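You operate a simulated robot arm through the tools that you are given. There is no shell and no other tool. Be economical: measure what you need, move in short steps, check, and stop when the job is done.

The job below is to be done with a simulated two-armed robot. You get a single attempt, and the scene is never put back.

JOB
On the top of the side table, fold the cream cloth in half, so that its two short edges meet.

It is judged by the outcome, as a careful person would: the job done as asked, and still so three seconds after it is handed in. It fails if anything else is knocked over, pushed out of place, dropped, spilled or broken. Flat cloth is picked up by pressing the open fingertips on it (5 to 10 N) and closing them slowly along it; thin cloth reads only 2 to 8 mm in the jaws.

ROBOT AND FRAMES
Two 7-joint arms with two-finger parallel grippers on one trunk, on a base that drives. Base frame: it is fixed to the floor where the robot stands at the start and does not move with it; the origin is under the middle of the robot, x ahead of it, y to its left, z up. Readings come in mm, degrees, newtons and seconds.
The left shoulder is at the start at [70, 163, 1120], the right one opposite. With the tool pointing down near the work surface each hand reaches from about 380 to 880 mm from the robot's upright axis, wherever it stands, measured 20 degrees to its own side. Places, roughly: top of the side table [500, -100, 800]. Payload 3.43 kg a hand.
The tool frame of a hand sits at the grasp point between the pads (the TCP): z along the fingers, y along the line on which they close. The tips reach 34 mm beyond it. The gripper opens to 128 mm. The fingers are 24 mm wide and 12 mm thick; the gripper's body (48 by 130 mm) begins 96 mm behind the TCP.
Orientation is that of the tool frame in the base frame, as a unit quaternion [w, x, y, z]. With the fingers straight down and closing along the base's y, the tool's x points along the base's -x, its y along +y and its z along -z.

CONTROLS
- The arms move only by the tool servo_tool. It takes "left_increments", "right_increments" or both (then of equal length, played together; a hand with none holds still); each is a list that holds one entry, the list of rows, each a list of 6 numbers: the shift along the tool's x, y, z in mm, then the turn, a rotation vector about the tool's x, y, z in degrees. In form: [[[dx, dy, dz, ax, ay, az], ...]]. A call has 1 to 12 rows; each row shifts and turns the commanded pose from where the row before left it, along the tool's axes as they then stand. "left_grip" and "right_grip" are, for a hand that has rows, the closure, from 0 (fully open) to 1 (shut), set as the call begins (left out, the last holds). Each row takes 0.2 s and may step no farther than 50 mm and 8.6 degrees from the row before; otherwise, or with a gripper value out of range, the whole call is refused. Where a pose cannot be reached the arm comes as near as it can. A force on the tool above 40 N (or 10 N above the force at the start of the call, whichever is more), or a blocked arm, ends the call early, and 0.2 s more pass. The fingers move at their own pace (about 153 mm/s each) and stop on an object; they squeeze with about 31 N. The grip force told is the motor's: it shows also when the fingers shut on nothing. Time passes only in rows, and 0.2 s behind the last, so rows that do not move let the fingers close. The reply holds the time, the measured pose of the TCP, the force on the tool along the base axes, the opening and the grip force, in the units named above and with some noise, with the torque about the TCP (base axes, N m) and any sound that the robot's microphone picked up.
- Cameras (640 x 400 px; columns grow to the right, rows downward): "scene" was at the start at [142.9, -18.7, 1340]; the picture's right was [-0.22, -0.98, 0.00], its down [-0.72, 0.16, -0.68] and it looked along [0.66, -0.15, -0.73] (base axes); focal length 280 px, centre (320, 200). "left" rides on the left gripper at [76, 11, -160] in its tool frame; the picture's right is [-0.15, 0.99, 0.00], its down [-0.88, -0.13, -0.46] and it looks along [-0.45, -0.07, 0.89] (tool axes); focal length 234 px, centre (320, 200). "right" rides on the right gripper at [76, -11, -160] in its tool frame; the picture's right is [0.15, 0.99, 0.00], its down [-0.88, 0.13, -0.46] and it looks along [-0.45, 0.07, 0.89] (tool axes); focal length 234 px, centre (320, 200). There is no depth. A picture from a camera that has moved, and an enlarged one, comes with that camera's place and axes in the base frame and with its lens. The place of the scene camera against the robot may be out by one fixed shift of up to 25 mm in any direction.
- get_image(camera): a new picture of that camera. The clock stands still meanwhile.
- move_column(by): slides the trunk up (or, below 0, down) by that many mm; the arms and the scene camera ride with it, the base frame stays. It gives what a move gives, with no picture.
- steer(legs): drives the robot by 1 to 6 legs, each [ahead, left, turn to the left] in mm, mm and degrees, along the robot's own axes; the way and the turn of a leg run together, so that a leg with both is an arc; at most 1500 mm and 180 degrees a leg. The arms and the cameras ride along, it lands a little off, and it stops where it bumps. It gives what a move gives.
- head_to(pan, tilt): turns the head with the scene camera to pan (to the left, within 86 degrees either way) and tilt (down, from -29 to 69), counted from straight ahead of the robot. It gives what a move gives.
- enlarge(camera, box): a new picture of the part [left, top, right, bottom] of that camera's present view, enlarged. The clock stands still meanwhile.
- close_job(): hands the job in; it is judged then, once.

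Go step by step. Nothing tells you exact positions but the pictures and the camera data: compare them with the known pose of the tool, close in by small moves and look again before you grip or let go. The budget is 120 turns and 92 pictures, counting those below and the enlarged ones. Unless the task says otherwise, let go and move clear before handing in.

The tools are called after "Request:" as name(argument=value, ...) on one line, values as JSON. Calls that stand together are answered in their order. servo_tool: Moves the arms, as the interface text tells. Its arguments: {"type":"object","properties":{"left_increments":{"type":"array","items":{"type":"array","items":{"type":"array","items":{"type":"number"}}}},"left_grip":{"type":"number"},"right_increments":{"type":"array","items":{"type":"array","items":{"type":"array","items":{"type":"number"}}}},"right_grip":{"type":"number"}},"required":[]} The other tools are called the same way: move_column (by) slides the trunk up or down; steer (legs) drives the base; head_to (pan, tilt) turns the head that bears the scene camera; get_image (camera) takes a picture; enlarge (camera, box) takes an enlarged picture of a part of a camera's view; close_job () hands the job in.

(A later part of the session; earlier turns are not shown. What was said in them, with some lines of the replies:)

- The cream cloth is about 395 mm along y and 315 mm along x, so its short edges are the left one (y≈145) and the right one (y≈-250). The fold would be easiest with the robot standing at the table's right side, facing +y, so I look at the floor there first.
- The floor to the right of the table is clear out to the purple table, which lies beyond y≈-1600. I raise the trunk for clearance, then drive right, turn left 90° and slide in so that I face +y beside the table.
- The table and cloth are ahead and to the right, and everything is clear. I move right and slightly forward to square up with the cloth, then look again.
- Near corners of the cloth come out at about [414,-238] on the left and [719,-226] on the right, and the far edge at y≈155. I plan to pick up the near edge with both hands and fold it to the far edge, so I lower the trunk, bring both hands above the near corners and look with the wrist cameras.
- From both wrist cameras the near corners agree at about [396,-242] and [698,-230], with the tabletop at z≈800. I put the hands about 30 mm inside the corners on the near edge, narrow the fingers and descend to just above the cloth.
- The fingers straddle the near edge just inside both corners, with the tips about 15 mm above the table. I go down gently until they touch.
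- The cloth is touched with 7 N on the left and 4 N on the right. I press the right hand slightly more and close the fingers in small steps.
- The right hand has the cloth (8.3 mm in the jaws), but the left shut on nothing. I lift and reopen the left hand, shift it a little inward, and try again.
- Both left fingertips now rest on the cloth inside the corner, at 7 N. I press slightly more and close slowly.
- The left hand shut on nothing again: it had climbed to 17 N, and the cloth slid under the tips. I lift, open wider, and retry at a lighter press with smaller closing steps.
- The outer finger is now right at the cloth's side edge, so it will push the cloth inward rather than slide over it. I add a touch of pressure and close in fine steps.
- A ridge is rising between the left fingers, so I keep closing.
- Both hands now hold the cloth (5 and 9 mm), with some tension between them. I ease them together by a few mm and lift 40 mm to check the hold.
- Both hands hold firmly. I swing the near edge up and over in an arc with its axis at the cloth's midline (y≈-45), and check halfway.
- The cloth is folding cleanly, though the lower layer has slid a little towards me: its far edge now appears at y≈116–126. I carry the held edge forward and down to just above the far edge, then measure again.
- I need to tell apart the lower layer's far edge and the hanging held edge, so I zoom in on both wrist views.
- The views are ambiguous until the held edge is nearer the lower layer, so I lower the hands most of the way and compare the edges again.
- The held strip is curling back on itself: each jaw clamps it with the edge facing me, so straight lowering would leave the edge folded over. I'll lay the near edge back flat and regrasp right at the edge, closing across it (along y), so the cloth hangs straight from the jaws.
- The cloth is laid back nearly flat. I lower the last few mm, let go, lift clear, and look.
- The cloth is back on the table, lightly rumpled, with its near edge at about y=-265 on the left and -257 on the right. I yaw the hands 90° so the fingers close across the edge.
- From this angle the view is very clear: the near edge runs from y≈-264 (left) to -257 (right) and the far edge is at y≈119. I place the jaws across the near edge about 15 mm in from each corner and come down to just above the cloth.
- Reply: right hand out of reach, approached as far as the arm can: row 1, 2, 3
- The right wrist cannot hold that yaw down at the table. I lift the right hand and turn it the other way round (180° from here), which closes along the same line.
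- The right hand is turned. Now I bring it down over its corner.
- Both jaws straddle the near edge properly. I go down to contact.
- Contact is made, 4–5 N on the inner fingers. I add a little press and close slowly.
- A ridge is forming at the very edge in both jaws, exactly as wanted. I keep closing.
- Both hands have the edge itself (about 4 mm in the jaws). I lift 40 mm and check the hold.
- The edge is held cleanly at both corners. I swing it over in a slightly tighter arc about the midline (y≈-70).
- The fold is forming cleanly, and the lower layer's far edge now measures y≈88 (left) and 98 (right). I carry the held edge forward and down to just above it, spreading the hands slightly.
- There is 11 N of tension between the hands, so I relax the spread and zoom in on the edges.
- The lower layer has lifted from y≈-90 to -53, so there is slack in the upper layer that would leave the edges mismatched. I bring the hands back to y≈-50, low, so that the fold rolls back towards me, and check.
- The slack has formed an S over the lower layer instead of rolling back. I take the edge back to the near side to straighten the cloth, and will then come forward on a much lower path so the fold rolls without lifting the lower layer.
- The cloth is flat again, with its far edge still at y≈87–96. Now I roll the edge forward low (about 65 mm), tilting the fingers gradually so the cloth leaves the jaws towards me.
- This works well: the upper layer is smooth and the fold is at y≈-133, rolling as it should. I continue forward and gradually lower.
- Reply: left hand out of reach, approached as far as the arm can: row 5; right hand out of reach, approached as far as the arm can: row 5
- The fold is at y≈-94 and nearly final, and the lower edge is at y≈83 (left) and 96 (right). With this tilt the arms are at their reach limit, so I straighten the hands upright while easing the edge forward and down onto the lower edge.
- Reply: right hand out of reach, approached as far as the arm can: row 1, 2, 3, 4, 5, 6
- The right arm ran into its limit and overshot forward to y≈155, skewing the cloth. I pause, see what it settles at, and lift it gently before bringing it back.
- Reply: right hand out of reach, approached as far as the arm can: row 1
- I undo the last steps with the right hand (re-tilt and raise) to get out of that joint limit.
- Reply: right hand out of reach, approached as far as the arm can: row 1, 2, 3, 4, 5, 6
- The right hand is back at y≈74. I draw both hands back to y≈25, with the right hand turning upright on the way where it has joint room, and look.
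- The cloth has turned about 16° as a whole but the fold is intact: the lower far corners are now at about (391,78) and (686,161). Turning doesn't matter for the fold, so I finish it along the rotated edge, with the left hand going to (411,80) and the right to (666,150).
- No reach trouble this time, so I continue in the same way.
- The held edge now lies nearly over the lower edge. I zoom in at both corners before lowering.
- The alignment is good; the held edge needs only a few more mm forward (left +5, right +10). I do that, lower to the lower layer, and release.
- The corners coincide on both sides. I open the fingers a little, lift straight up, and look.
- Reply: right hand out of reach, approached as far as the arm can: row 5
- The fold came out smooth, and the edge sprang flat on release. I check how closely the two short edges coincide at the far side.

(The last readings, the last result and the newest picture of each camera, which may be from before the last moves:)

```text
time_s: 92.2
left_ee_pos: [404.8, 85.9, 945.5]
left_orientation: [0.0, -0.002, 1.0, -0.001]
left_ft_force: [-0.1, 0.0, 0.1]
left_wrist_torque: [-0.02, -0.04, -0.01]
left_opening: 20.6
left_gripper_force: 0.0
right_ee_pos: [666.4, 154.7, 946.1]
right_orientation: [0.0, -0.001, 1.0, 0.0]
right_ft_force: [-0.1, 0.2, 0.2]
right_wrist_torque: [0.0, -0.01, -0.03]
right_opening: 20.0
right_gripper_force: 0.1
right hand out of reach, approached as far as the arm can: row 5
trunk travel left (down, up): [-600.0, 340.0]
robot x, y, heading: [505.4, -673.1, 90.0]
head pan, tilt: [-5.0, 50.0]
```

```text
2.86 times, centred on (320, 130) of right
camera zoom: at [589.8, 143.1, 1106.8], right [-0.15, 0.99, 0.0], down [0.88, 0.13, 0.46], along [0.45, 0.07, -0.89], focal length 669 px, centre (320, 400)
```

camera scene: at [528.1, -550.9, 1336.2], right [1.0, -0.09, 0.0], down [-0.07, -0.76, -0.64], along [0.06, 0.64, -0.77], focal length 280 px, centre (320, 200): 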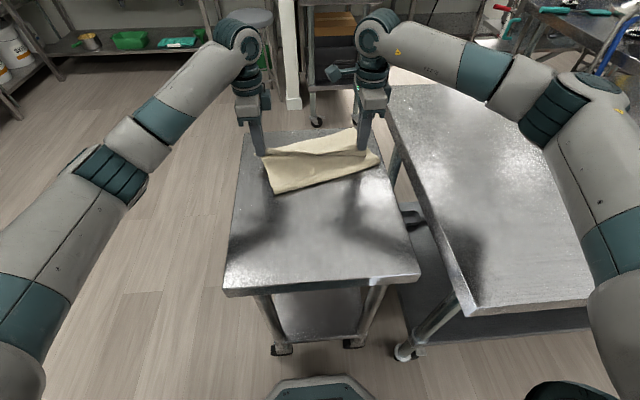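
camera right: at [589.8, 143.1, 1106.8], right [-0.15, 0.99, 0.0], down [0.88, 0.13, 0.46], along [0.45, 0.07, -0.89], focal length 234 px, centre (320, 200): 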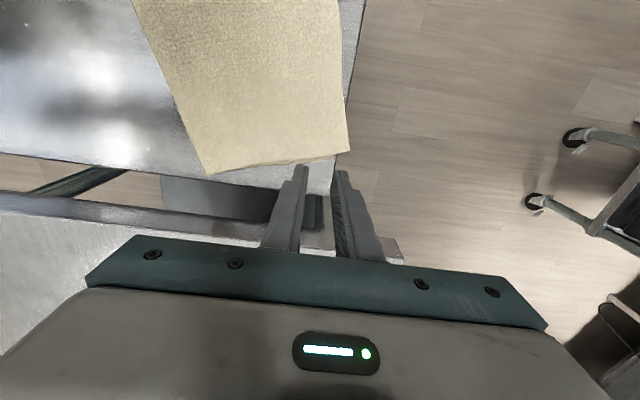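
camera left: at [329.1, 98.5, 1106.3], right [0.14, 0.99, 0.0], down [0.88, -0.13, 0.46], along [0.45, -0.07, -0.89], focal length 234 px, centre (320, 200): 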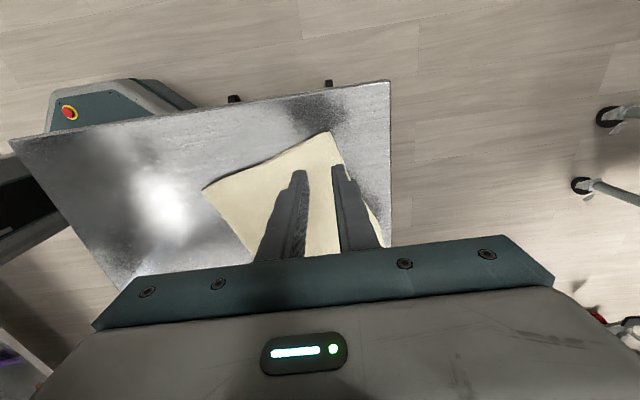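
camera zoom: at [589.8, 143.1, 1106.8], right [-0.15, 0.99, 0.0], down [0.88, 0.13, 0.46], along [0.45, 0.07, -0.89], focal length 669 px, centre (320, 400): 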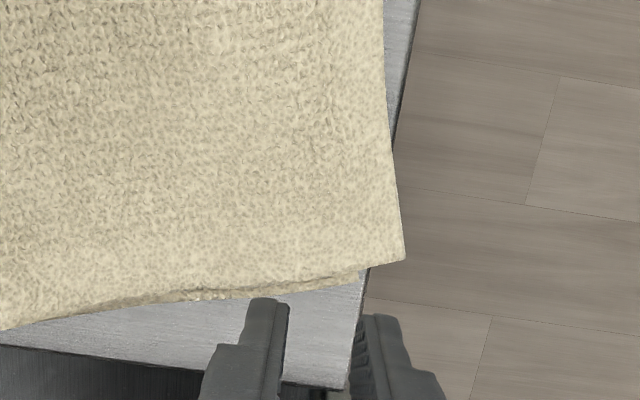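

The upper edge overhangs the lower edge evenly by about 19 mm, and at the right corner it just passes the table rim. I'll correct it by pressing closed fingertips lightly on only the overhanging single layer and dragging it back towards the fold.

Request:
servo_tool(left_increments=[[[-10, 19, 20, 0, 0, 0], [0, 0, 40, 0, 0, 0], [0, 0, 38, 0, 0, 0], [0, 0, 0, 0, 0, 0]]], right_increments=[[[36, 4, 20, 0, 0, 0], [35, 3, 30, 0, 0, 0], [0, 0, 46, 0, 0, 0], [0, 0, 0, 0, 0, 0]]], left_grip=1.0, right_grip=1.0)

```text
time_s: 93.2
left_ee_pos: [419.3, 103.4, 849.2]
left_orientation: [-0.001, -0.001, 1.0, 0.0]
left_ft_force: [0.1, -0.2, -0.3]
left_wrist_torque: [0.0, 0.01, -0.02]
left_opening: 0.0
left_gripper_force: 30.6
right_ee_pos: [596.8, 146.3, 848.5]
right_orientation: [-0.001, -0.001, 1.0, 0.0]
right_ft_force: [0.4, -0.2, -0.2]
right_wrist_torque: [0.03, 0.02, 0.01]
right_opening: 0.0
right_gripper_force: 30.7
right hand out of reach, approached as far as the arm can: row 1, 2
trunk travel left (down, up): [-600.0, 340.0]
robot x, y, heading: [507.9, -676.7, 90.3]
head pan, tilt: [-5.0, 50.0]
```

Request:
servo_tool(left_increments=[[[0, 3, 0, 0, 0, 0], [0, 0, 0, 0, 0, 0], [0, 0, 0, 0, 0, 0]]], right_increments=[[[0, 9, 0, 0, 0, 0], [0, 8, 0, 0, 0, 0], [0, 0, 0, 0, 0, 0]]])

Request:
enlarge(camera="right", box=[220, 80, 420, 220])

Request:
enlarge(camera="left", box=[220, 100, 420, 240])

```text
time_s: 94.0
left_ee_pos: [418.6, 107.0, 848.1]
left_orientation: [0.0, -0.002, 1.0, 0.0]
left_ft_force: [0.1, 0.2, -0.5]
left_wrist_torque: [0.0, -0.02, 0.01]
left_opening: 0.0
left_gripper_force: 31.6
right_ee_pos: [595.6, 145.6, 847.5]
right_orientation: [0.0, -0.001, 1.0, 0.0]
right_ft_force: [-0.5, 0.5, -0.1]
right_wrist_torque: [0.01, -0.05, -0.02]
right_opening: 0.1
right_gripper_force: 31.1
right hand out of reach, approached as far as the arm can: row 1, 2
trunk travel left (down, up): [-600.0, 340.0]
robot x, y, heading: [504.0, -678.7, 90.1]
head pan, tilt: [-5.0, 50.0]
```

```text
2.86 times, centred on (320, 150) of right
camera zoom: at [521.1, 134.1, 1008.3], right [-0.15, 0.99, 0.0], down [0.88, 0.13, 0.46], along [0.45, 0.07, -0.89], focal length 669 px, centre (320, 343)
```

zoom: 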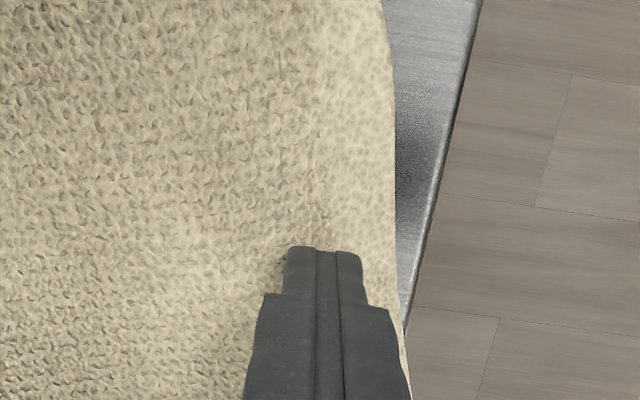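

```text
2.86 times, centred on (320, 170) of left
camera zoom: at [341.9, 118.2, 1008.9], right [0.14, 0.99, 0.0], down [0.88, -0.13, 0.46], along [0.45, -0.07, -0.89], focal length 669 px, centre (320, 286)
```

zoom: 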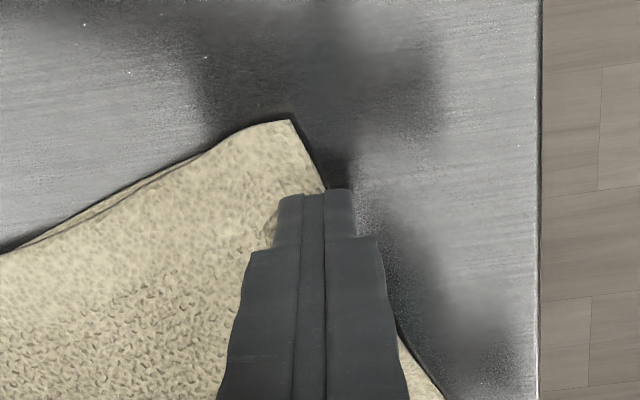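

The left fingers sit right on the overhang. The right arm is at its reach limit, so I shift it along the edge to x≈560, where the overhang is reachable, and nudge the left hand outward for clearance.

Request:
servo_tool(left_increments=[[[10, -3, 0, 0, 0, 0], [0, 0, 0, 0, 0, 0], [0, 0, 0, 0, 0, 0]]], right_increments=[[[18, 0, 0, 0, 0, 0], [18, 0, 0, 0, 0, 0], [0, 0, 0, 0, 0, 0]]])

Request:
enlarge(camera="right", box=[220, 80, 420, 220])

```text
time_s: 94.8
left_ee_pos: [408.0, 103.7, 849.3]
left_orientation: [0.0, -0.002, 1.0, 0.0]
left_ft_force: [0.0, 0.2, 0.4]
left_wrist_torque: [-0.02, -0.01, -0.02]
left_opening: 0.1
left_gripper_force: 30.7
right_ee_pos: [562.1, 138.6, 848.9]
right_orientation: [-0.001, -0.001, 1.0, 0.0]
right_ft_force: [0.2, -0.5, -0.6]
right_wrist_torque: [0.04, 0.01, 0.0]
right_opening: 0.1
right_gripper_force: 31.1
right hand out of reach, approached as far as the arm can: row 1, 2
trunk travel left (down, up): [-600.0, 340.0]
robot x, y, heading: [506.6, -679.3, 90.2]
head pan, tilt: [-5.0, 50.0]
```

```text
2.86 times, centred on (320, 150) of right
camera zoom: at [487.0, 126.7, 1008.6], right [-0.15, 0.99, 0.0], down [0.88, 0.13, 0.46], along [0.45, 0.07, -0.89], focal length 669 px, centre (320, 343)
```

zoom: 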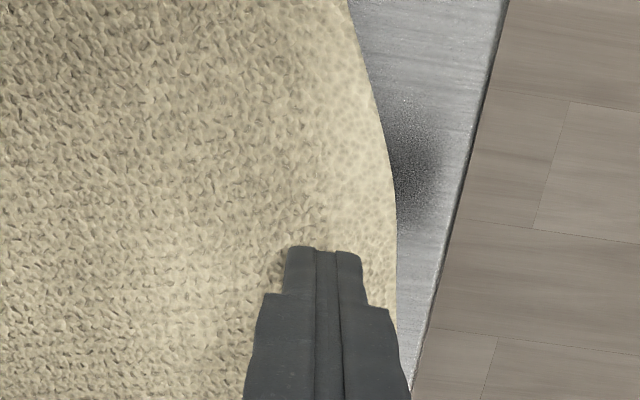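

The right arm is just short of the edge. The base has over 100 mm clear of the table's casters, so I raise both hands and drive forward 30 mm to gain reach.

Request:
servo_tool(left_increments=[[[0, 0, -20, 0, 0, 0], [0, 0, -20, 0, 0, 0]]], right_increments=[[[0, 0, -20, 0, 0, 0], [0, 0, -20, 0, 0, 0]]])

Request:
steer(legs=[[30, 0, 0]])

```text
time_s: 95.4
left_ee_pos: [407.8, 102.9, 888.4]
left_orientation: [0.0, -0.002, 1.0, 0.0]
left_ft_force: [0.3, -1.0, 0.5]
left_wrist_torque: [0.02, 0.02, 0.0]
left_opening: 0.2
left_gripper_force: 31.2
right_ee_pos: [564.1, 137.3, 890.7]
right_orientation: [0.001, -0.001, 1.0, 0.001]
right_ft_force: [-0.1, -0.2, 0.1]
right_wrist_torque: [0.02, -0.05, 0.0]
right_opening: 0.0
right_gripper_force: 30.9
trunk travel left (down, up): [-600.0, 340.0]
robot x, y, heading: [509.7, -680.2, 90.0]
head pan, tilt: [-5.0, 50.0]
```

```text
time_s: 96.2
left_ee_pos: [407.2, 133.3, 890.0]
left_orientation: [0.0, -0.002, 1.0, 0.0]
left_ft_force: [-0.1, 0.0, 0.1]
left_wrist_torque: [0.0, -0.01, -0.02]
left_opening: 0.1
left_gripper_force: 31.3
right_ee_pos: [564.6, 167.9, 891.1]
right_orientation: [0.0, 0.0, 1.0, 0.001]
right_ft_force: [0.0, 0.4, -0.5]
right_wrist_torque: [0.03, 0.02, 0.05]
right_opening: 0.0
right_gripper_force: 30.9
trunk travel left (down, up): [-600.0, 340.0]
robot x, y, heading: [506.0, -646.8, 90.0]
head pan, tilt: [-5.0, 50.0]
```

The drive went cleanly. I place the left fingers on the overhang at (408,103) and the right at (590,162), and come down to contact.

Request:
servo_tool(left_increments=[[[0, -30, 0, 0, 0, 0], [0, 0, 22, 0, 0, 0], [0, 0, 22, 0, 0, 0], [0, 0, 5, 0, 0, 0], [0, 0, 0, 0, 0, 0]]], right_increments=[[[-25, -6, 0, 0, 0, 0], [0, 0, 22, 0, 0, 0], [0, 0, 22, 0, 0, 0], [0, 0, 5, 0, 0, 0], [0, 0, 0, 0, 0, 0]]])

```text
time_s: 97.5
left_ee_pos: [408.0, 103.2, 839.0]
left_orientation: [0.0, -0.002, 1.0, 0.0]
left_ft_force: [0.1, 0.4, 0.2]
left_wrist_torque: [-0.02, 0.03, 0.02]
left_opening: 0.1
left_gripper_force: 31.1
right_ee_pos: [588.0, 161.2, 840.1]
right_orientation: [0.0, -0.001, 1.0, -0.001]
right_ft_force: [-0.8, 0.0, -0.4]
right_wrist_torque: [-0.01, 0.03, 0.01]
right_opening: 0.0
right_gripper_force: 31.2
trunk travel left (down, up): [-600.0, 340.0]
robot x, y, heading: [505.0, -649.6, 90.3]
head pan, tilt: [-5.0, 50.0]
```

Request:
servo_tool(left_increments=[[[0, 0, 2, 0, 0, 0], [0, 0, 0, 0, 0, 0]]], right_increments=[[[0, 0, 2.5, 0, 0, 0], [0, 0, 0, 0, 0, 0]]])

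```text
time_s: 98.0
left_ee_pos: [407.1, 103.1, 838.2]
left_orientation: [0.001, -0.002, 1.0, 0.001]
left_ft_force: [-0.7, -0.2, 1.7]
left_wrist_torque: [0.0, 0.01, 0.0]
left_opening: 0.0
left_gripper_force: 31.0
right_ee_pos: [588.2, 163.0, 838.4]
right_orientation: [0.0, -0.001, 1.0, 0.001]
right_ft_force: [0.8, -0.8, 2.4]
right_wrist_torque: [-0.02, -0.01, -0.02]
right_opening: 0.0
right_gripper_force: 31.2
trunk travel left (down, up): [-600.0, 340.0]
robot x, y, heading: [506.1, -647.1, 90.0]
head pan, tilt: [-5.0, 50.0]
```

Light contact on both sides. I press slightly more and drag back 15 mm towards the fold.

Request:
servo_tool(left_increments=[[[0, 0, 0.7, 0, 0, 0], [-1, -3, 0, 0, 0, 0], [-1, -3, 0, 0, 0, 0], [-1, -3, 0, 0, 0, 0], [-1, -3, 0, 0, 0, 0], [-1, -3, 0, 0, 0, 0], [0, 0, 0, 0, 0, 0]]], right_increments=[[[0, 0, 0.6, 0, 0, 0], [-1, -3, 0, 0, 0, 0], [-1, -3, 0, 0, 0, 0], [-1, -3, 0, 0, 0, 0], [-1, -3, 0, 0, 0, 0], [-1, -3, 0, 0, 0, 0], [0, 0, 0, 0, 0, 0]]])

Request:
enlarge(camera="scene", box=[220, 90, 400, 200])

Request:
get_image(camera="right")

```text
time_s: 99.7
left_ee_pos: [412.6, 87.2, 837.7]
left_orientation: [-0.001, -0.002, 1.0, 0.0]
left_ft_force: [0.0, 1.1, 3.6]
left_wrist_torque: [0.02, 0.01, 0.03]
left_opening: 0.1
left_gripper_force: 30.9
right_ee_pos: [593.1, 147.5, 838.1]
right_orientation: [0.0, -0.001, 1.0, 0.001]
right_ft_force: [0.2, 1.5, 4.1]
right_wrist_torque: [0.0, -0.02, 0.03]
right_opening: 0.2
right_gripper_force: 31.1
trunk travel left (down, up): [-600.0, 340.0]
robot x, y, heading: [504.4, -647.5, 90.1]
head pan, tilt: [-5.0, 50.0]
```

```text
3.56 times, centred on (310, 145) of scene
camera zoom: at [528.0, -522.1, 1336.4], right [1.0, -0.09, 0.0], down [-0.07, -0.76, -0.64], along [0.06, 0.64, -0.77], focal length 994 px, centre (356, 396)
```

zoom: 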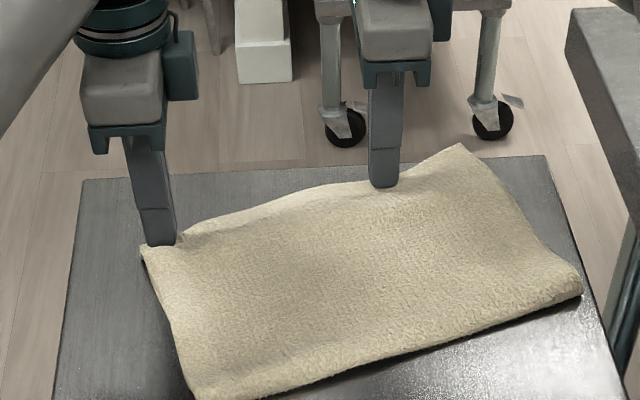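

```text
5 pictures are left
camera right: at [518.2, 135.2, 998.6], right [-0.15, 0.99, 0.0], down [0.88, 0.13, 0.46], along [0.45, 0.07, -0.89], focal length 234 px, centre (320, 200)
```

right: 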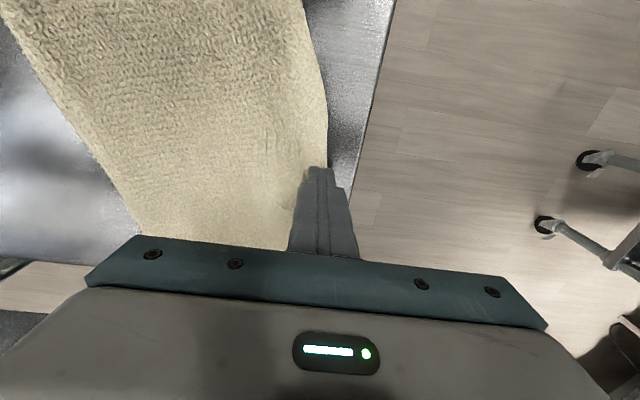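

The upper layer followed the fingers back. I lift both hands clear and check the right corner with one zoomed picture.

Request:
servo_tool(left_increments=[[[0, 0, -10, 0, 0, 0], [0, 0, -40, 0, 0, 0], [0, 0, -40, 0, 0, 0], [0, 0, -15, 0, 0, 0], [0, 0, 0, 0, 0, 0]]], right_increments=[[[0, 0, -10, 0, 0, 0], [0, 0, -40, 0, 0, 0], [-25, 0, -40, 0, 0, 0], [-35, 0, -15, 0, 0, 0], [0, 0, 0, 0, 0, 0]]])

Request:
enlarge(camera="right", box=[200, 40, 400, 200])

```text
time_s: 100.8
left_ee_pos: [413.4, 89.3, 942.4]
left_orientation: [0.001, -0.002, 1.0, 0.001]
left_ft_force: [-1.2, -0.3, -0.5]
left_wrist_torque: [0.02, -0.02, -0.02]
left_opening: 0.0
left_gripper_force: 30.8
right_ee_pos: [652.0, 149.4, 944.9]
right_orientation: [0.0, -0.001, 1.0, 0.0]
right_ft_force: [-0.9, -0.3, -0.6]
right_wrist_torque: [-0.02, -0.03, -0.01]
right_opening: 0.0
right_gripper_force: 31.5
trunk travel left (down, up): [-600.0, 340.0]
robot x, y, heading: [507.4, -650.7, 90.1]
head pan, tilt: [-5.0, 50.0]
```

```text
2.50 times, centred on (300, 120) of right
camera zoom: at [576.6, 136.1, 1104.9], right [-0.15, 0.99, 0.0], down [0.88, 0.13, 0.46], along [0.45, 0.07, -0.89], focal length 585 px, centre (370, 400)
```

zoom: 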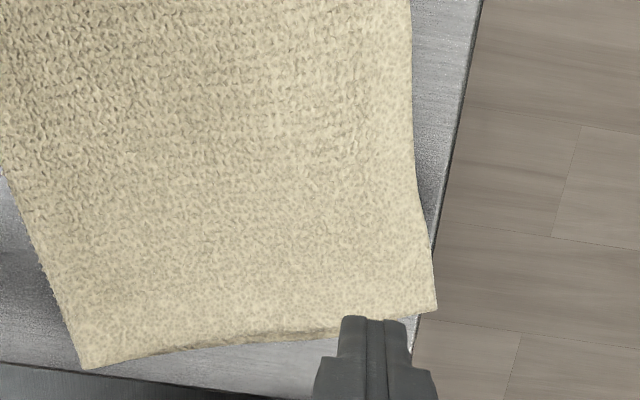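

The right corner's upper edge came back about 8 mm, leaving roughly 10 mm of overhang. I do one more light drag near that corner with the right hand.

Request:
servo_tool(right_increments=[[[10, 22, 0, 0, 0, 0], [0, 0, 35, 0, 0, 0], [0, 0, 35, 0, 0, 0], [0, 0, 30, 0, 0, 0], [0, 0, 5, 0, 0, 0], [0, 0, 0, 0, 0, 0]]])

```text
time_s: 102.2
left_ee_pos: [412.4, 88.6, 942.3]
left_orientation: [0.0, -0.002, 1.0, 0.0]
left_ft_force: [0.5, 0.7, -0.4]
left_wrist_torque: [-0.03, 0.01, -0.04]
left_opening: 0.0
left_gripper_force: 31.6
right_ee_pos: [643.1, 169.7, 838.5]
right_orientation: [-0.001, -0.001, 1.0, 0.001]
right_ft_force: [-0.3, -0.4, 4.5]
right_wrist_torque: [-0.05, -0.02, -0.01]
right_opening: 0.3
right_gripper_force: 31.5
trunk travel left (down, up): [-600.0, 340.0]
robot x, y, heading: [507.4, -647.7, 90.1]
head pan, tilt: [-5.0, 50.0]
```

Contact is 4.5 N at the right place. I drag back 11 mm, lift, move aside, and look.

Request:
servo_tool(right_increments=[[[-1, -3, 0, 0, 0, 0], [-1, -3, 0, 0, 0, 0], [-1, -3, 0, 0, 0, 0], [-1, -2, 0, 0, 0, 0], [0, 0, 0, 0, 0, 0], [0, 0, -10, 0, 0, 0], [0, 0, -40, 0, 0, 0], [0, 0, -45, 0, 0, 0], [0, -20, -10, 0, 0, 0], [0, -30, 0, 0, 0, 0], [0, 0, 0, 0, 0, 0]]])

Request:
get_image(camera="right")

```text
time_s: 104.7
left_ee_pos: [412.8, 89.6, 941.4]
left_orientation: [0.0, -0.001, 1.0, 0.0]
left_ft_force: [-0.3, 0.0, -0.3]
left_wrist_torque: [-0.02, 0.0, -0.01]
left_opening: 0.0
left_gripper_force: 31.0
right_ee_pos: [647.5, 106.3, 941.9]
right_orientation: [0.0, -0.001, 1.0, 0.0]
right_ft_force: [0.3, 0.3, 0.2]
right_wrist_torque: [0.01, -0.01, -0.01]
right_opening: 0.0
right_gripper_force: 31.5
trunk travel left (down, up): [-600.0, 340.0]
robot x, y, heading: [506.9, -646.1, 89.9]
head pan, tilt: [-5.0, 50.0]
```

```text
3 pictures are left
camera right: at [572.0, 95.1, 1102.3], right [-0.15, 0.99, 0.0], down [0.88, 0.13, 0.46], along [0.45, 0.07, -0.89], focal length 234 px, centre (320, 200)
```

right: 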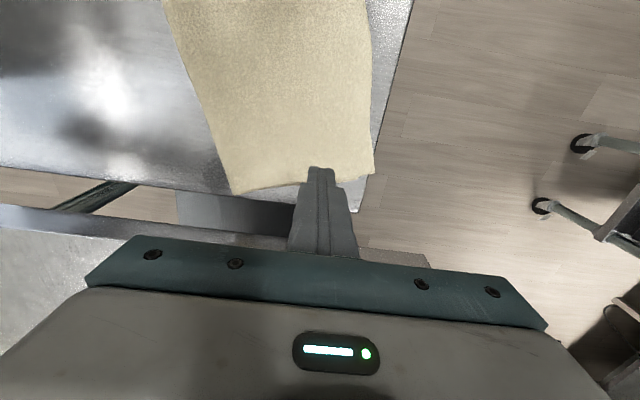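

Request:
enlarge(camera="right", box=[300, 100, 420, 200])

```text
4.00 times, centred on (360, 150) of right
camera zoom: at [572.0, 95.1, 1102.3], right [-0.15, 0.99, 0.0], down [0.88, 0.13, 0.46], along [0.45, 0.07, -0.89], focal length 937 px, centre (160, 400)
```

zoom: 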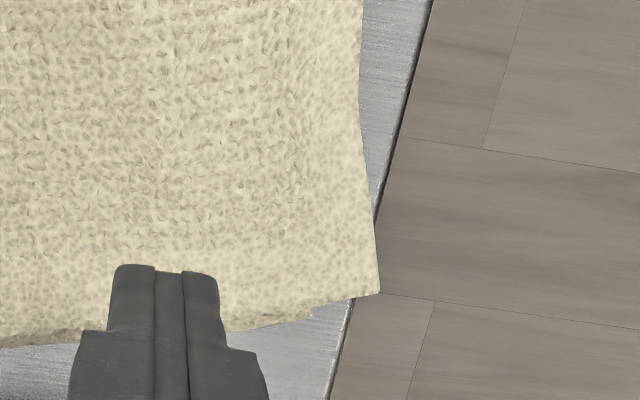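

The last drag moved both layers together, so the overhang at the right corner is still about 20 mm and the corner sits at the rim. I'll first drag the whole folded cloth about 45 mm towards me, to get it fully on the table, by pressing on its middle with both hands.

Request:
servo_tool(left_increments=[[[-29, -35, 0, 0, 0, 0], [-29, -35, 20, 0, 0, 0], [0, 0, 35, 0, 0, 0], [0, 0, 35, 0, 0, 0], [0, 0, 4, 0, 0, 0], [0, 0, 0, 0, 0, 0]]], right_increments=[[[4, -14, 0, 0, 0, 0], [4, -14, 20, 0, 0, 0], [0, 0, 35, 0, 0, 0], [0, 0, 35, 0, 0, 0], [0, 0, 4, 0, 0, 0], [0, 0, 0, 0, 0, 0]]])

```text
time_s: 106.0
left_ee_pos: [472.1, 18.8, 847.2]
left_orientation: [-0.001, -0.002, 1.0, 0.0]
left_ft_force: [-0.4, -0.1, -0.6]
left_wrist_torque: [0.0, 0.0, -0.03]
left_opening: 0.0
left_gripper_force: 31.2
right_ee_pos: [640.3, 79.9, 846.9]
right_orientation: [0.001, -0.002, 1.0, -0.001]
right_ft_force: [0.7, -0.3, 0.2]
right_wrist_torque: [0.01, -0.02, -0.03]
right_opening: 0.0
right_gripper_force: 31.2
trunk travel left (down, up): [-600.0, 340.0]
robot x, y, heading: [505.5, -647.2, 90.2]
head pan, tilt: [-5.0, 50.0]
```

Request:
servo_tool(left_increments=[[[0, 0, 3, 0, 0, 0], [0, 0, 2, 0, 0, 0], [0, 0, 0, 0, 0, 0]]], right_increments=[[[0, 0, 3, 0, 0, 0], [0, 0, 2, 0, 0, 0], [0, 0, 0, 0, 0, 0]]])

```text
time_s: 106.8
left_ee_pos: [472.1, 18.0, 842.2]
left_orientation: [0.0, -0.002, 1.0, 0.0]
left_ft_force: [0.9, -0.1, 1.8]
left_wrist_torque: [0.01, -0.02, 0.02]
left_opening: 0.2
left_gripper_force: 31.1
right_ee_pos: [641.1, 80.0, 843.9]
right_orientation: [0.0, -0.001, 1.0, 0.001]
right_ft_force: [0.5, -0.1, 0.0]
right_wrist_torque: [-0.01, -0.02, 0.04]
right_opening: 0.0
right_gripper_force: 30.7
trunk travel left (down, up): [-600.0, 340.0]
robot x, y, heading: [507.8, -648.4, 90.0]
head pan, tilt: [-5.0, 50.0]
```

Request:
servo_tool(left_increments=[[[0, 0, 0.7, 0, 0, 0], [0, 0, 0, 0, 0, 0]]], right_increments=[[[0, 0, 2.2, 0, 0, 0], [0, 0, 0, 0, 0, 0]]])

```text
time_s: 107.5
left_ee_pos: [471.3, 18.3, 842.9]
left_orientation: [0.0, -0.002, 1.0, 0.0]
left_ft_force: [0.9, 1.2, 1.1]
left_wrist_torque: [0.03, -0.02, -0.02]
left_opening: 0.0
left_gripper_force: 30.7
right_ee_pos: [639.9, 80.5, 841.4]
right_orientation: [0.0, -0.001, 1.0, 0.001]
right_ft_force: [-0.4, -0.8, 2.6]
right_wrist_torque: [-0.02, -0.01, -0.02]
right_opening: 0.0
right_gripper_force: 31.1
trunk travel left (down, up): [-600.0, 340.0]
robot x, y, heading: [505.4, -647.9, 90.2]
head pan, tilt: [-5.0, 50.0]
```

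Request:
servo_tool(left_increments=[[[0, 0, 1.3, 0, 0, 0], [0, -4, 0, 0, 0, 0], [0, -5, 0, 0, 0, 0], [0, -5, 0, 0, 0, 0], [0, -5, 0, 0, 0, 0], [0, -5, 0, 0, 0, 0], [0, -5, 0, 0, 0, 0], [0, -5, 0, 0, 0, 0], [0, -5, 0, 0, 0, 0], [0, -5, 0, 0, 0, 0], [0, 0, 0, 0, 0, 0]]], right_increments=[[[0, 0, 0.8, 0, 0, 0], [0, -4, 0, 0, 0, 0], [0, -5, 0, 0, 0, 0], [0, -5, 0, 0, 0, 0], [0, -5, 0, 0, 0, 0], [0, -5, 0, 0, 0, 0], [0, -5, 0, 0, 0, 0], [0, -5, 0, 0, 0, 0], [0, -5, 0, 0, 0, 0], [0, -5, 0, 0, 0, 0], [0, 0, 0, 0, 0, 0]]])

```text
time_s: 109.8
left_ee_pos: [471.4, -26.8, 841.3]
left_orientation: [0.0, -0.002, 1.0, 0.0]
left_ft_force: [0.5, 1.2, 3.4]
left_wrist_torque: [0.03, -0.04, -0.02]
left_opening: 0.3
left_gripper_force: 31.0
right_ee_pos: [639.7, 36.2, 841.5]
right_orientation: [0.0, -0.001, 1.0, 0.0]
right_ft_force: [0.3, 0.0, 3.7]
right_wrist_torque: [-0.01, 0.01, -0.03]
right_opening: 0.0
right_gripper_force: 30.8
trunk travel left (down, up): [-600.0, 340.0]
robot x, y, heading: [511.8, -649.0, 90.0]
head pan, tilt: [-5.0, 50.0]
```

The cloth followed the fingers. I lift both hands, move them apart, and use one of my last two pictures to measure the result.

Request:
servo_tool(left_increments=[[[0, 0, -10, 0, 0, 0], [0, 0, -45, 0, 0, 0], [0, 0, -45, 0, 0, 0], [25, 0, -40, 0, 0, 0], [45, 0, -20, 0, 0, 0], [45, 0, 0, 0, 0, 0], [0, 0, 0, 0, 0, 0]]], right_increments=[[[0, 0, -10, 0, 0, 0], [0, 0, -45, 0, 0, 0], [0, 0, -45, 0, 0, 0], [-25, 0, -40, 0, 0, 0], [-40, 0, -20, 0, 0, 0], [-30, 0, 0, 0, 0, 0], [0, 0, 0, 0, 0, 0]]])

Request:
enlarge(camera="scene", box=[220, 120, 420, 245])

```text
time_s: 111.5
left_ee_pos: [357.1, -24.0, 1002.5]
left_orientation: [0.0, -0.001, 1.0, 0.0]
left_ft_force: [0.5, 0.2, 0.5]
left_wrist_torque: [0.01, 0.0, 0.05]
left_opening: 0.0
left_gripper_force: 30.8
right_ee_pos: [735.4, 37.5, 999.7]
right_orientation: [0.0, -0.001, 1.0, 0.0]
right_ft_force: [1.1, -0.2, 0.2]
right_wrist_torque: [0.0, 0.03, 0.01]
right_opening: 0.1
right_gripper_force: 30.5
trunk travel left (down, up): [-600.0, 340.0]
robot x, y, heading: [506.3, -646.2, 90.3]
head pan, tilt: [-5.0, 50.0]
```

```text
3.20 times, centred on (320, 182) of scene
camera zoom: at [528.9, -521.2, 1336.2], right [1.0, -0.09, 0.0], down [-0.07, -0.76, -0.64], along [0.05, 0.64, -0.77], focal length 894 px, centre (320, 256)
```

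zoom: 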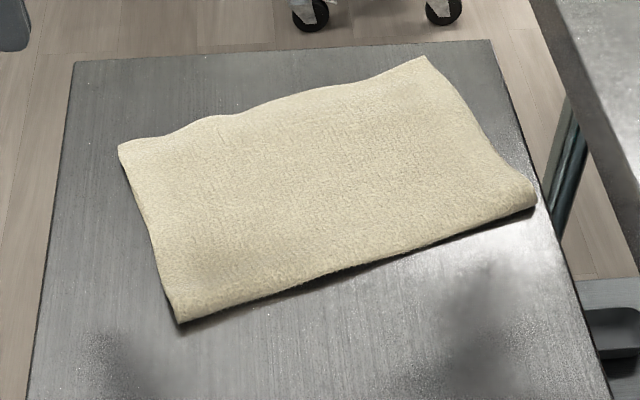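

The cloth is now fully on the table. Fold to upper edge measures about 196–200 mm against a half-length of about 193, so the overhang is only around 10–14 mm. I do one more gentle press-drag on the upper layer nearer the far edge to take out what's left.

Request:
servo_tool(left_increments=[[[-40, 12, 0, 0, 0, 0], [-40, 12, 15, 0, 0, 0], [-26, 13, 30, 0, 0, 0], [0, 0, 45, 0, 0, 0], [0, 0, 45, 0, 0, 0], [0, 0, 20, 0, 0, 0], [0, 0, 5, 0, 0, 0], [0, 0, 0, 0, 0, 0]]], right_increments=[[[40, 10, 0, 0, 0, 0], [40, 10, 15, 0, 0, 0], [32, 11, 30, 0, 0, 0], [0, 0, 45, 0, 0, 0], [0, 0, 45, 0, 0, 0], [0, 0, 18, 0, 0, 0], [0, 0, 5, 0, 0, 0], [0, 0, 0, 0, 0, 0]]])

```text
time_s: 113.2
left_ee_pos: [460.2, 10.9, 841.9]
left_orientation: [0.0, -0.001, 1.0, -0.001]
left_ft_force: [-0.4, 0.9, 1.1]
left_wrist_torque: [0.05, 0.02, 0.01]
left_opening: 0.2
left_gripper_force: 31.1
right_ee_pos: [624.3, 66.0, 841.5]
right_orientation: [0.0, -0.001, 1.0, 0.001]
right_ft_force: [0.2, 0.2, 1.8]
right_wrist_torque: [-0.06, -0.01, 0.03]
right_opening: 0.1
right_gripper_force: 30.8
trunk travel left (down, up): [-600.0, 340.0]
robot x, y, heading: [505.3, -645.7, 89.9]
head pan, tilt: [-5.0, 50.0]
```

Request:
servo_tool(left_increments=[[[0, 0, 1, 0, 0, 0], [1, -5, 0, 0, 0, 0], [1, -5, 0, 0, 0, 0], [1, -5, 0, 0, 0, 0], [1, -5, 0, 0, 0, 0], [1, -5, 0, 0, 0, 0], [1, -5, 0, 0, 0, 0], [0, 0, 0, 0, 0, 0]]], right_increments=[[[0, 0, 0.8, 0, 0, 0], [1, -5, 0, 0, 0, 0], [1, -5, 0, 0, 0, 0], [1, -5, 0, 0, 0, 0], [1, -5, 0, 0, 0, 0], [1, -5, 0, 0, 0, 0], [1, -5, 0, 0, 0, 0], [0, 0, 0, 0, 0, 0]]])

Request:
servo_tool(left_increments=[[[0, 0, -10, 0, 0, 0], [0, 0, -45, 0, 0, 0], [0, 0, -45, 0, 0, 0], [25, 0, -40, 0, 0, 0], [45, 0, -20, 0, 0, 0], [45, 0, 0, 0, 0, 0], [0, 0, 0, 0, 0, 0]]], right_increments=[[[0, 0, -10, 0, 0, 0], [0, 0, -45, 0, 0, 0], [0, 0, -45, 0, 0, 0], [-25, 0, -40, 0, 0, 0], [-45, 0, -20, 0, 0, 0], [-45, 0, 0, 0, 0, 0], [0, 0, 0, 0, 0, 0]]])

Request:
enlarge(camera="scene", box=[220, 120, 420, 245])

```text
time_s: 115.0
left_ee_pos: [455.8, -18.9, 841.6]
left_orientation: [0.001, -0.001, 1.0, 0.0]
left_ft_force: [0.4, 1.2, 4.7]
left_wrist_torque: [0.05, 0.02, 0.02]
left_opening: 0.0
left_gripper_force: 30.7
right_ee_pos: [617.7, 38.3, 841.6]
right_orientation: [0.0, -0.001, 1.0, 0.0]
right_ft_force: [1.1, 0.1, 2.8]
right_wrist_torque: [0.01, 0.0, -0.02]
right_opening: 0.0
right_gripper_force: 31.3
trunk travel left (down, up): [-600.0, 340.0]
robot x, y, heading: [506.3, -651.0, 90.4]
head pan, tilt: [-5.0, 50.0]
```

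```text
time_s: 116.7
left_ee_pos: [342.9, -20.9, 1000.0]
left_orientation: [0.0, -0.001, 1.0, 0.0]
left_ft_force: [0.2, 0.6, 0.1]
left_wrist_torque: [-0.02, -0.04, -0.01]
left_opening: 0.0
left_gripper_force: 30.7
right_ee_pos: [730.8, 39.4, 1001.2]
right_orientation: [0.0, -0.002, 1.0, 0.0]
right_ft_force: [-0.6, 0.6, 0.0]
right_wrist_torque: [-0.01, -0.01, 0.02]
right_opening: 0.2
right_gripper_force: 31.0
trunk travel left (down, up): [-600.0, 340.0]
robot x, y, heading: [509.3, -645.9, 90.0]
head pan, tilt: [-5.0, 50.0]
```

```text
3.20 times, centred on (320, 182) of scene
camera zoom: at [528.2, -521.2, 1336.2], right [1.0, -0.09, 0.0], down [-0.07, -0.76, -0.64], along [0.05, 0.64, -0.77], focal length 894 px, centre (320, 256)
```

zoom: 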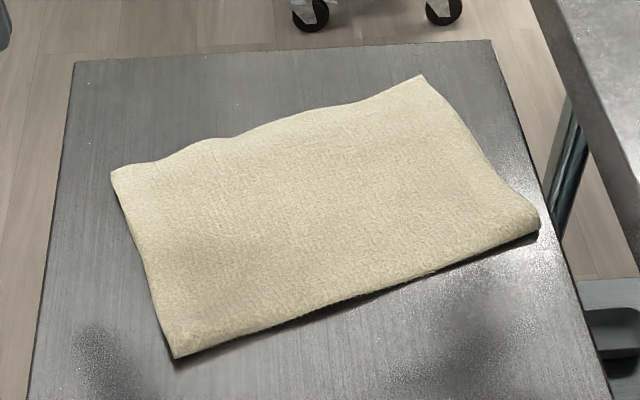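

The cloth lies folded in half, smooth and fully on the table; no corner or edge sticks out in this view. Both hands are clear, so I hand it in.

Request:
close_job()

```text
The job is handed in.
```

The cream cloth is folded in half on the side table, but its short edges don't meet exactly: the upper one overhangs the lower by about 10–14 mm.

That figure is estimated from the camera geometry, because the lower edge is hidden under the upper one. I tried to work the overhang out with several light drags. The last one moved the cloth but made no clear difference to the overhang.

The folded cloth sits turned about 18° to the table's edges, because the right arm hit a reach limit partway and pulled it round. Nothing else was touched, and both hands are clear.
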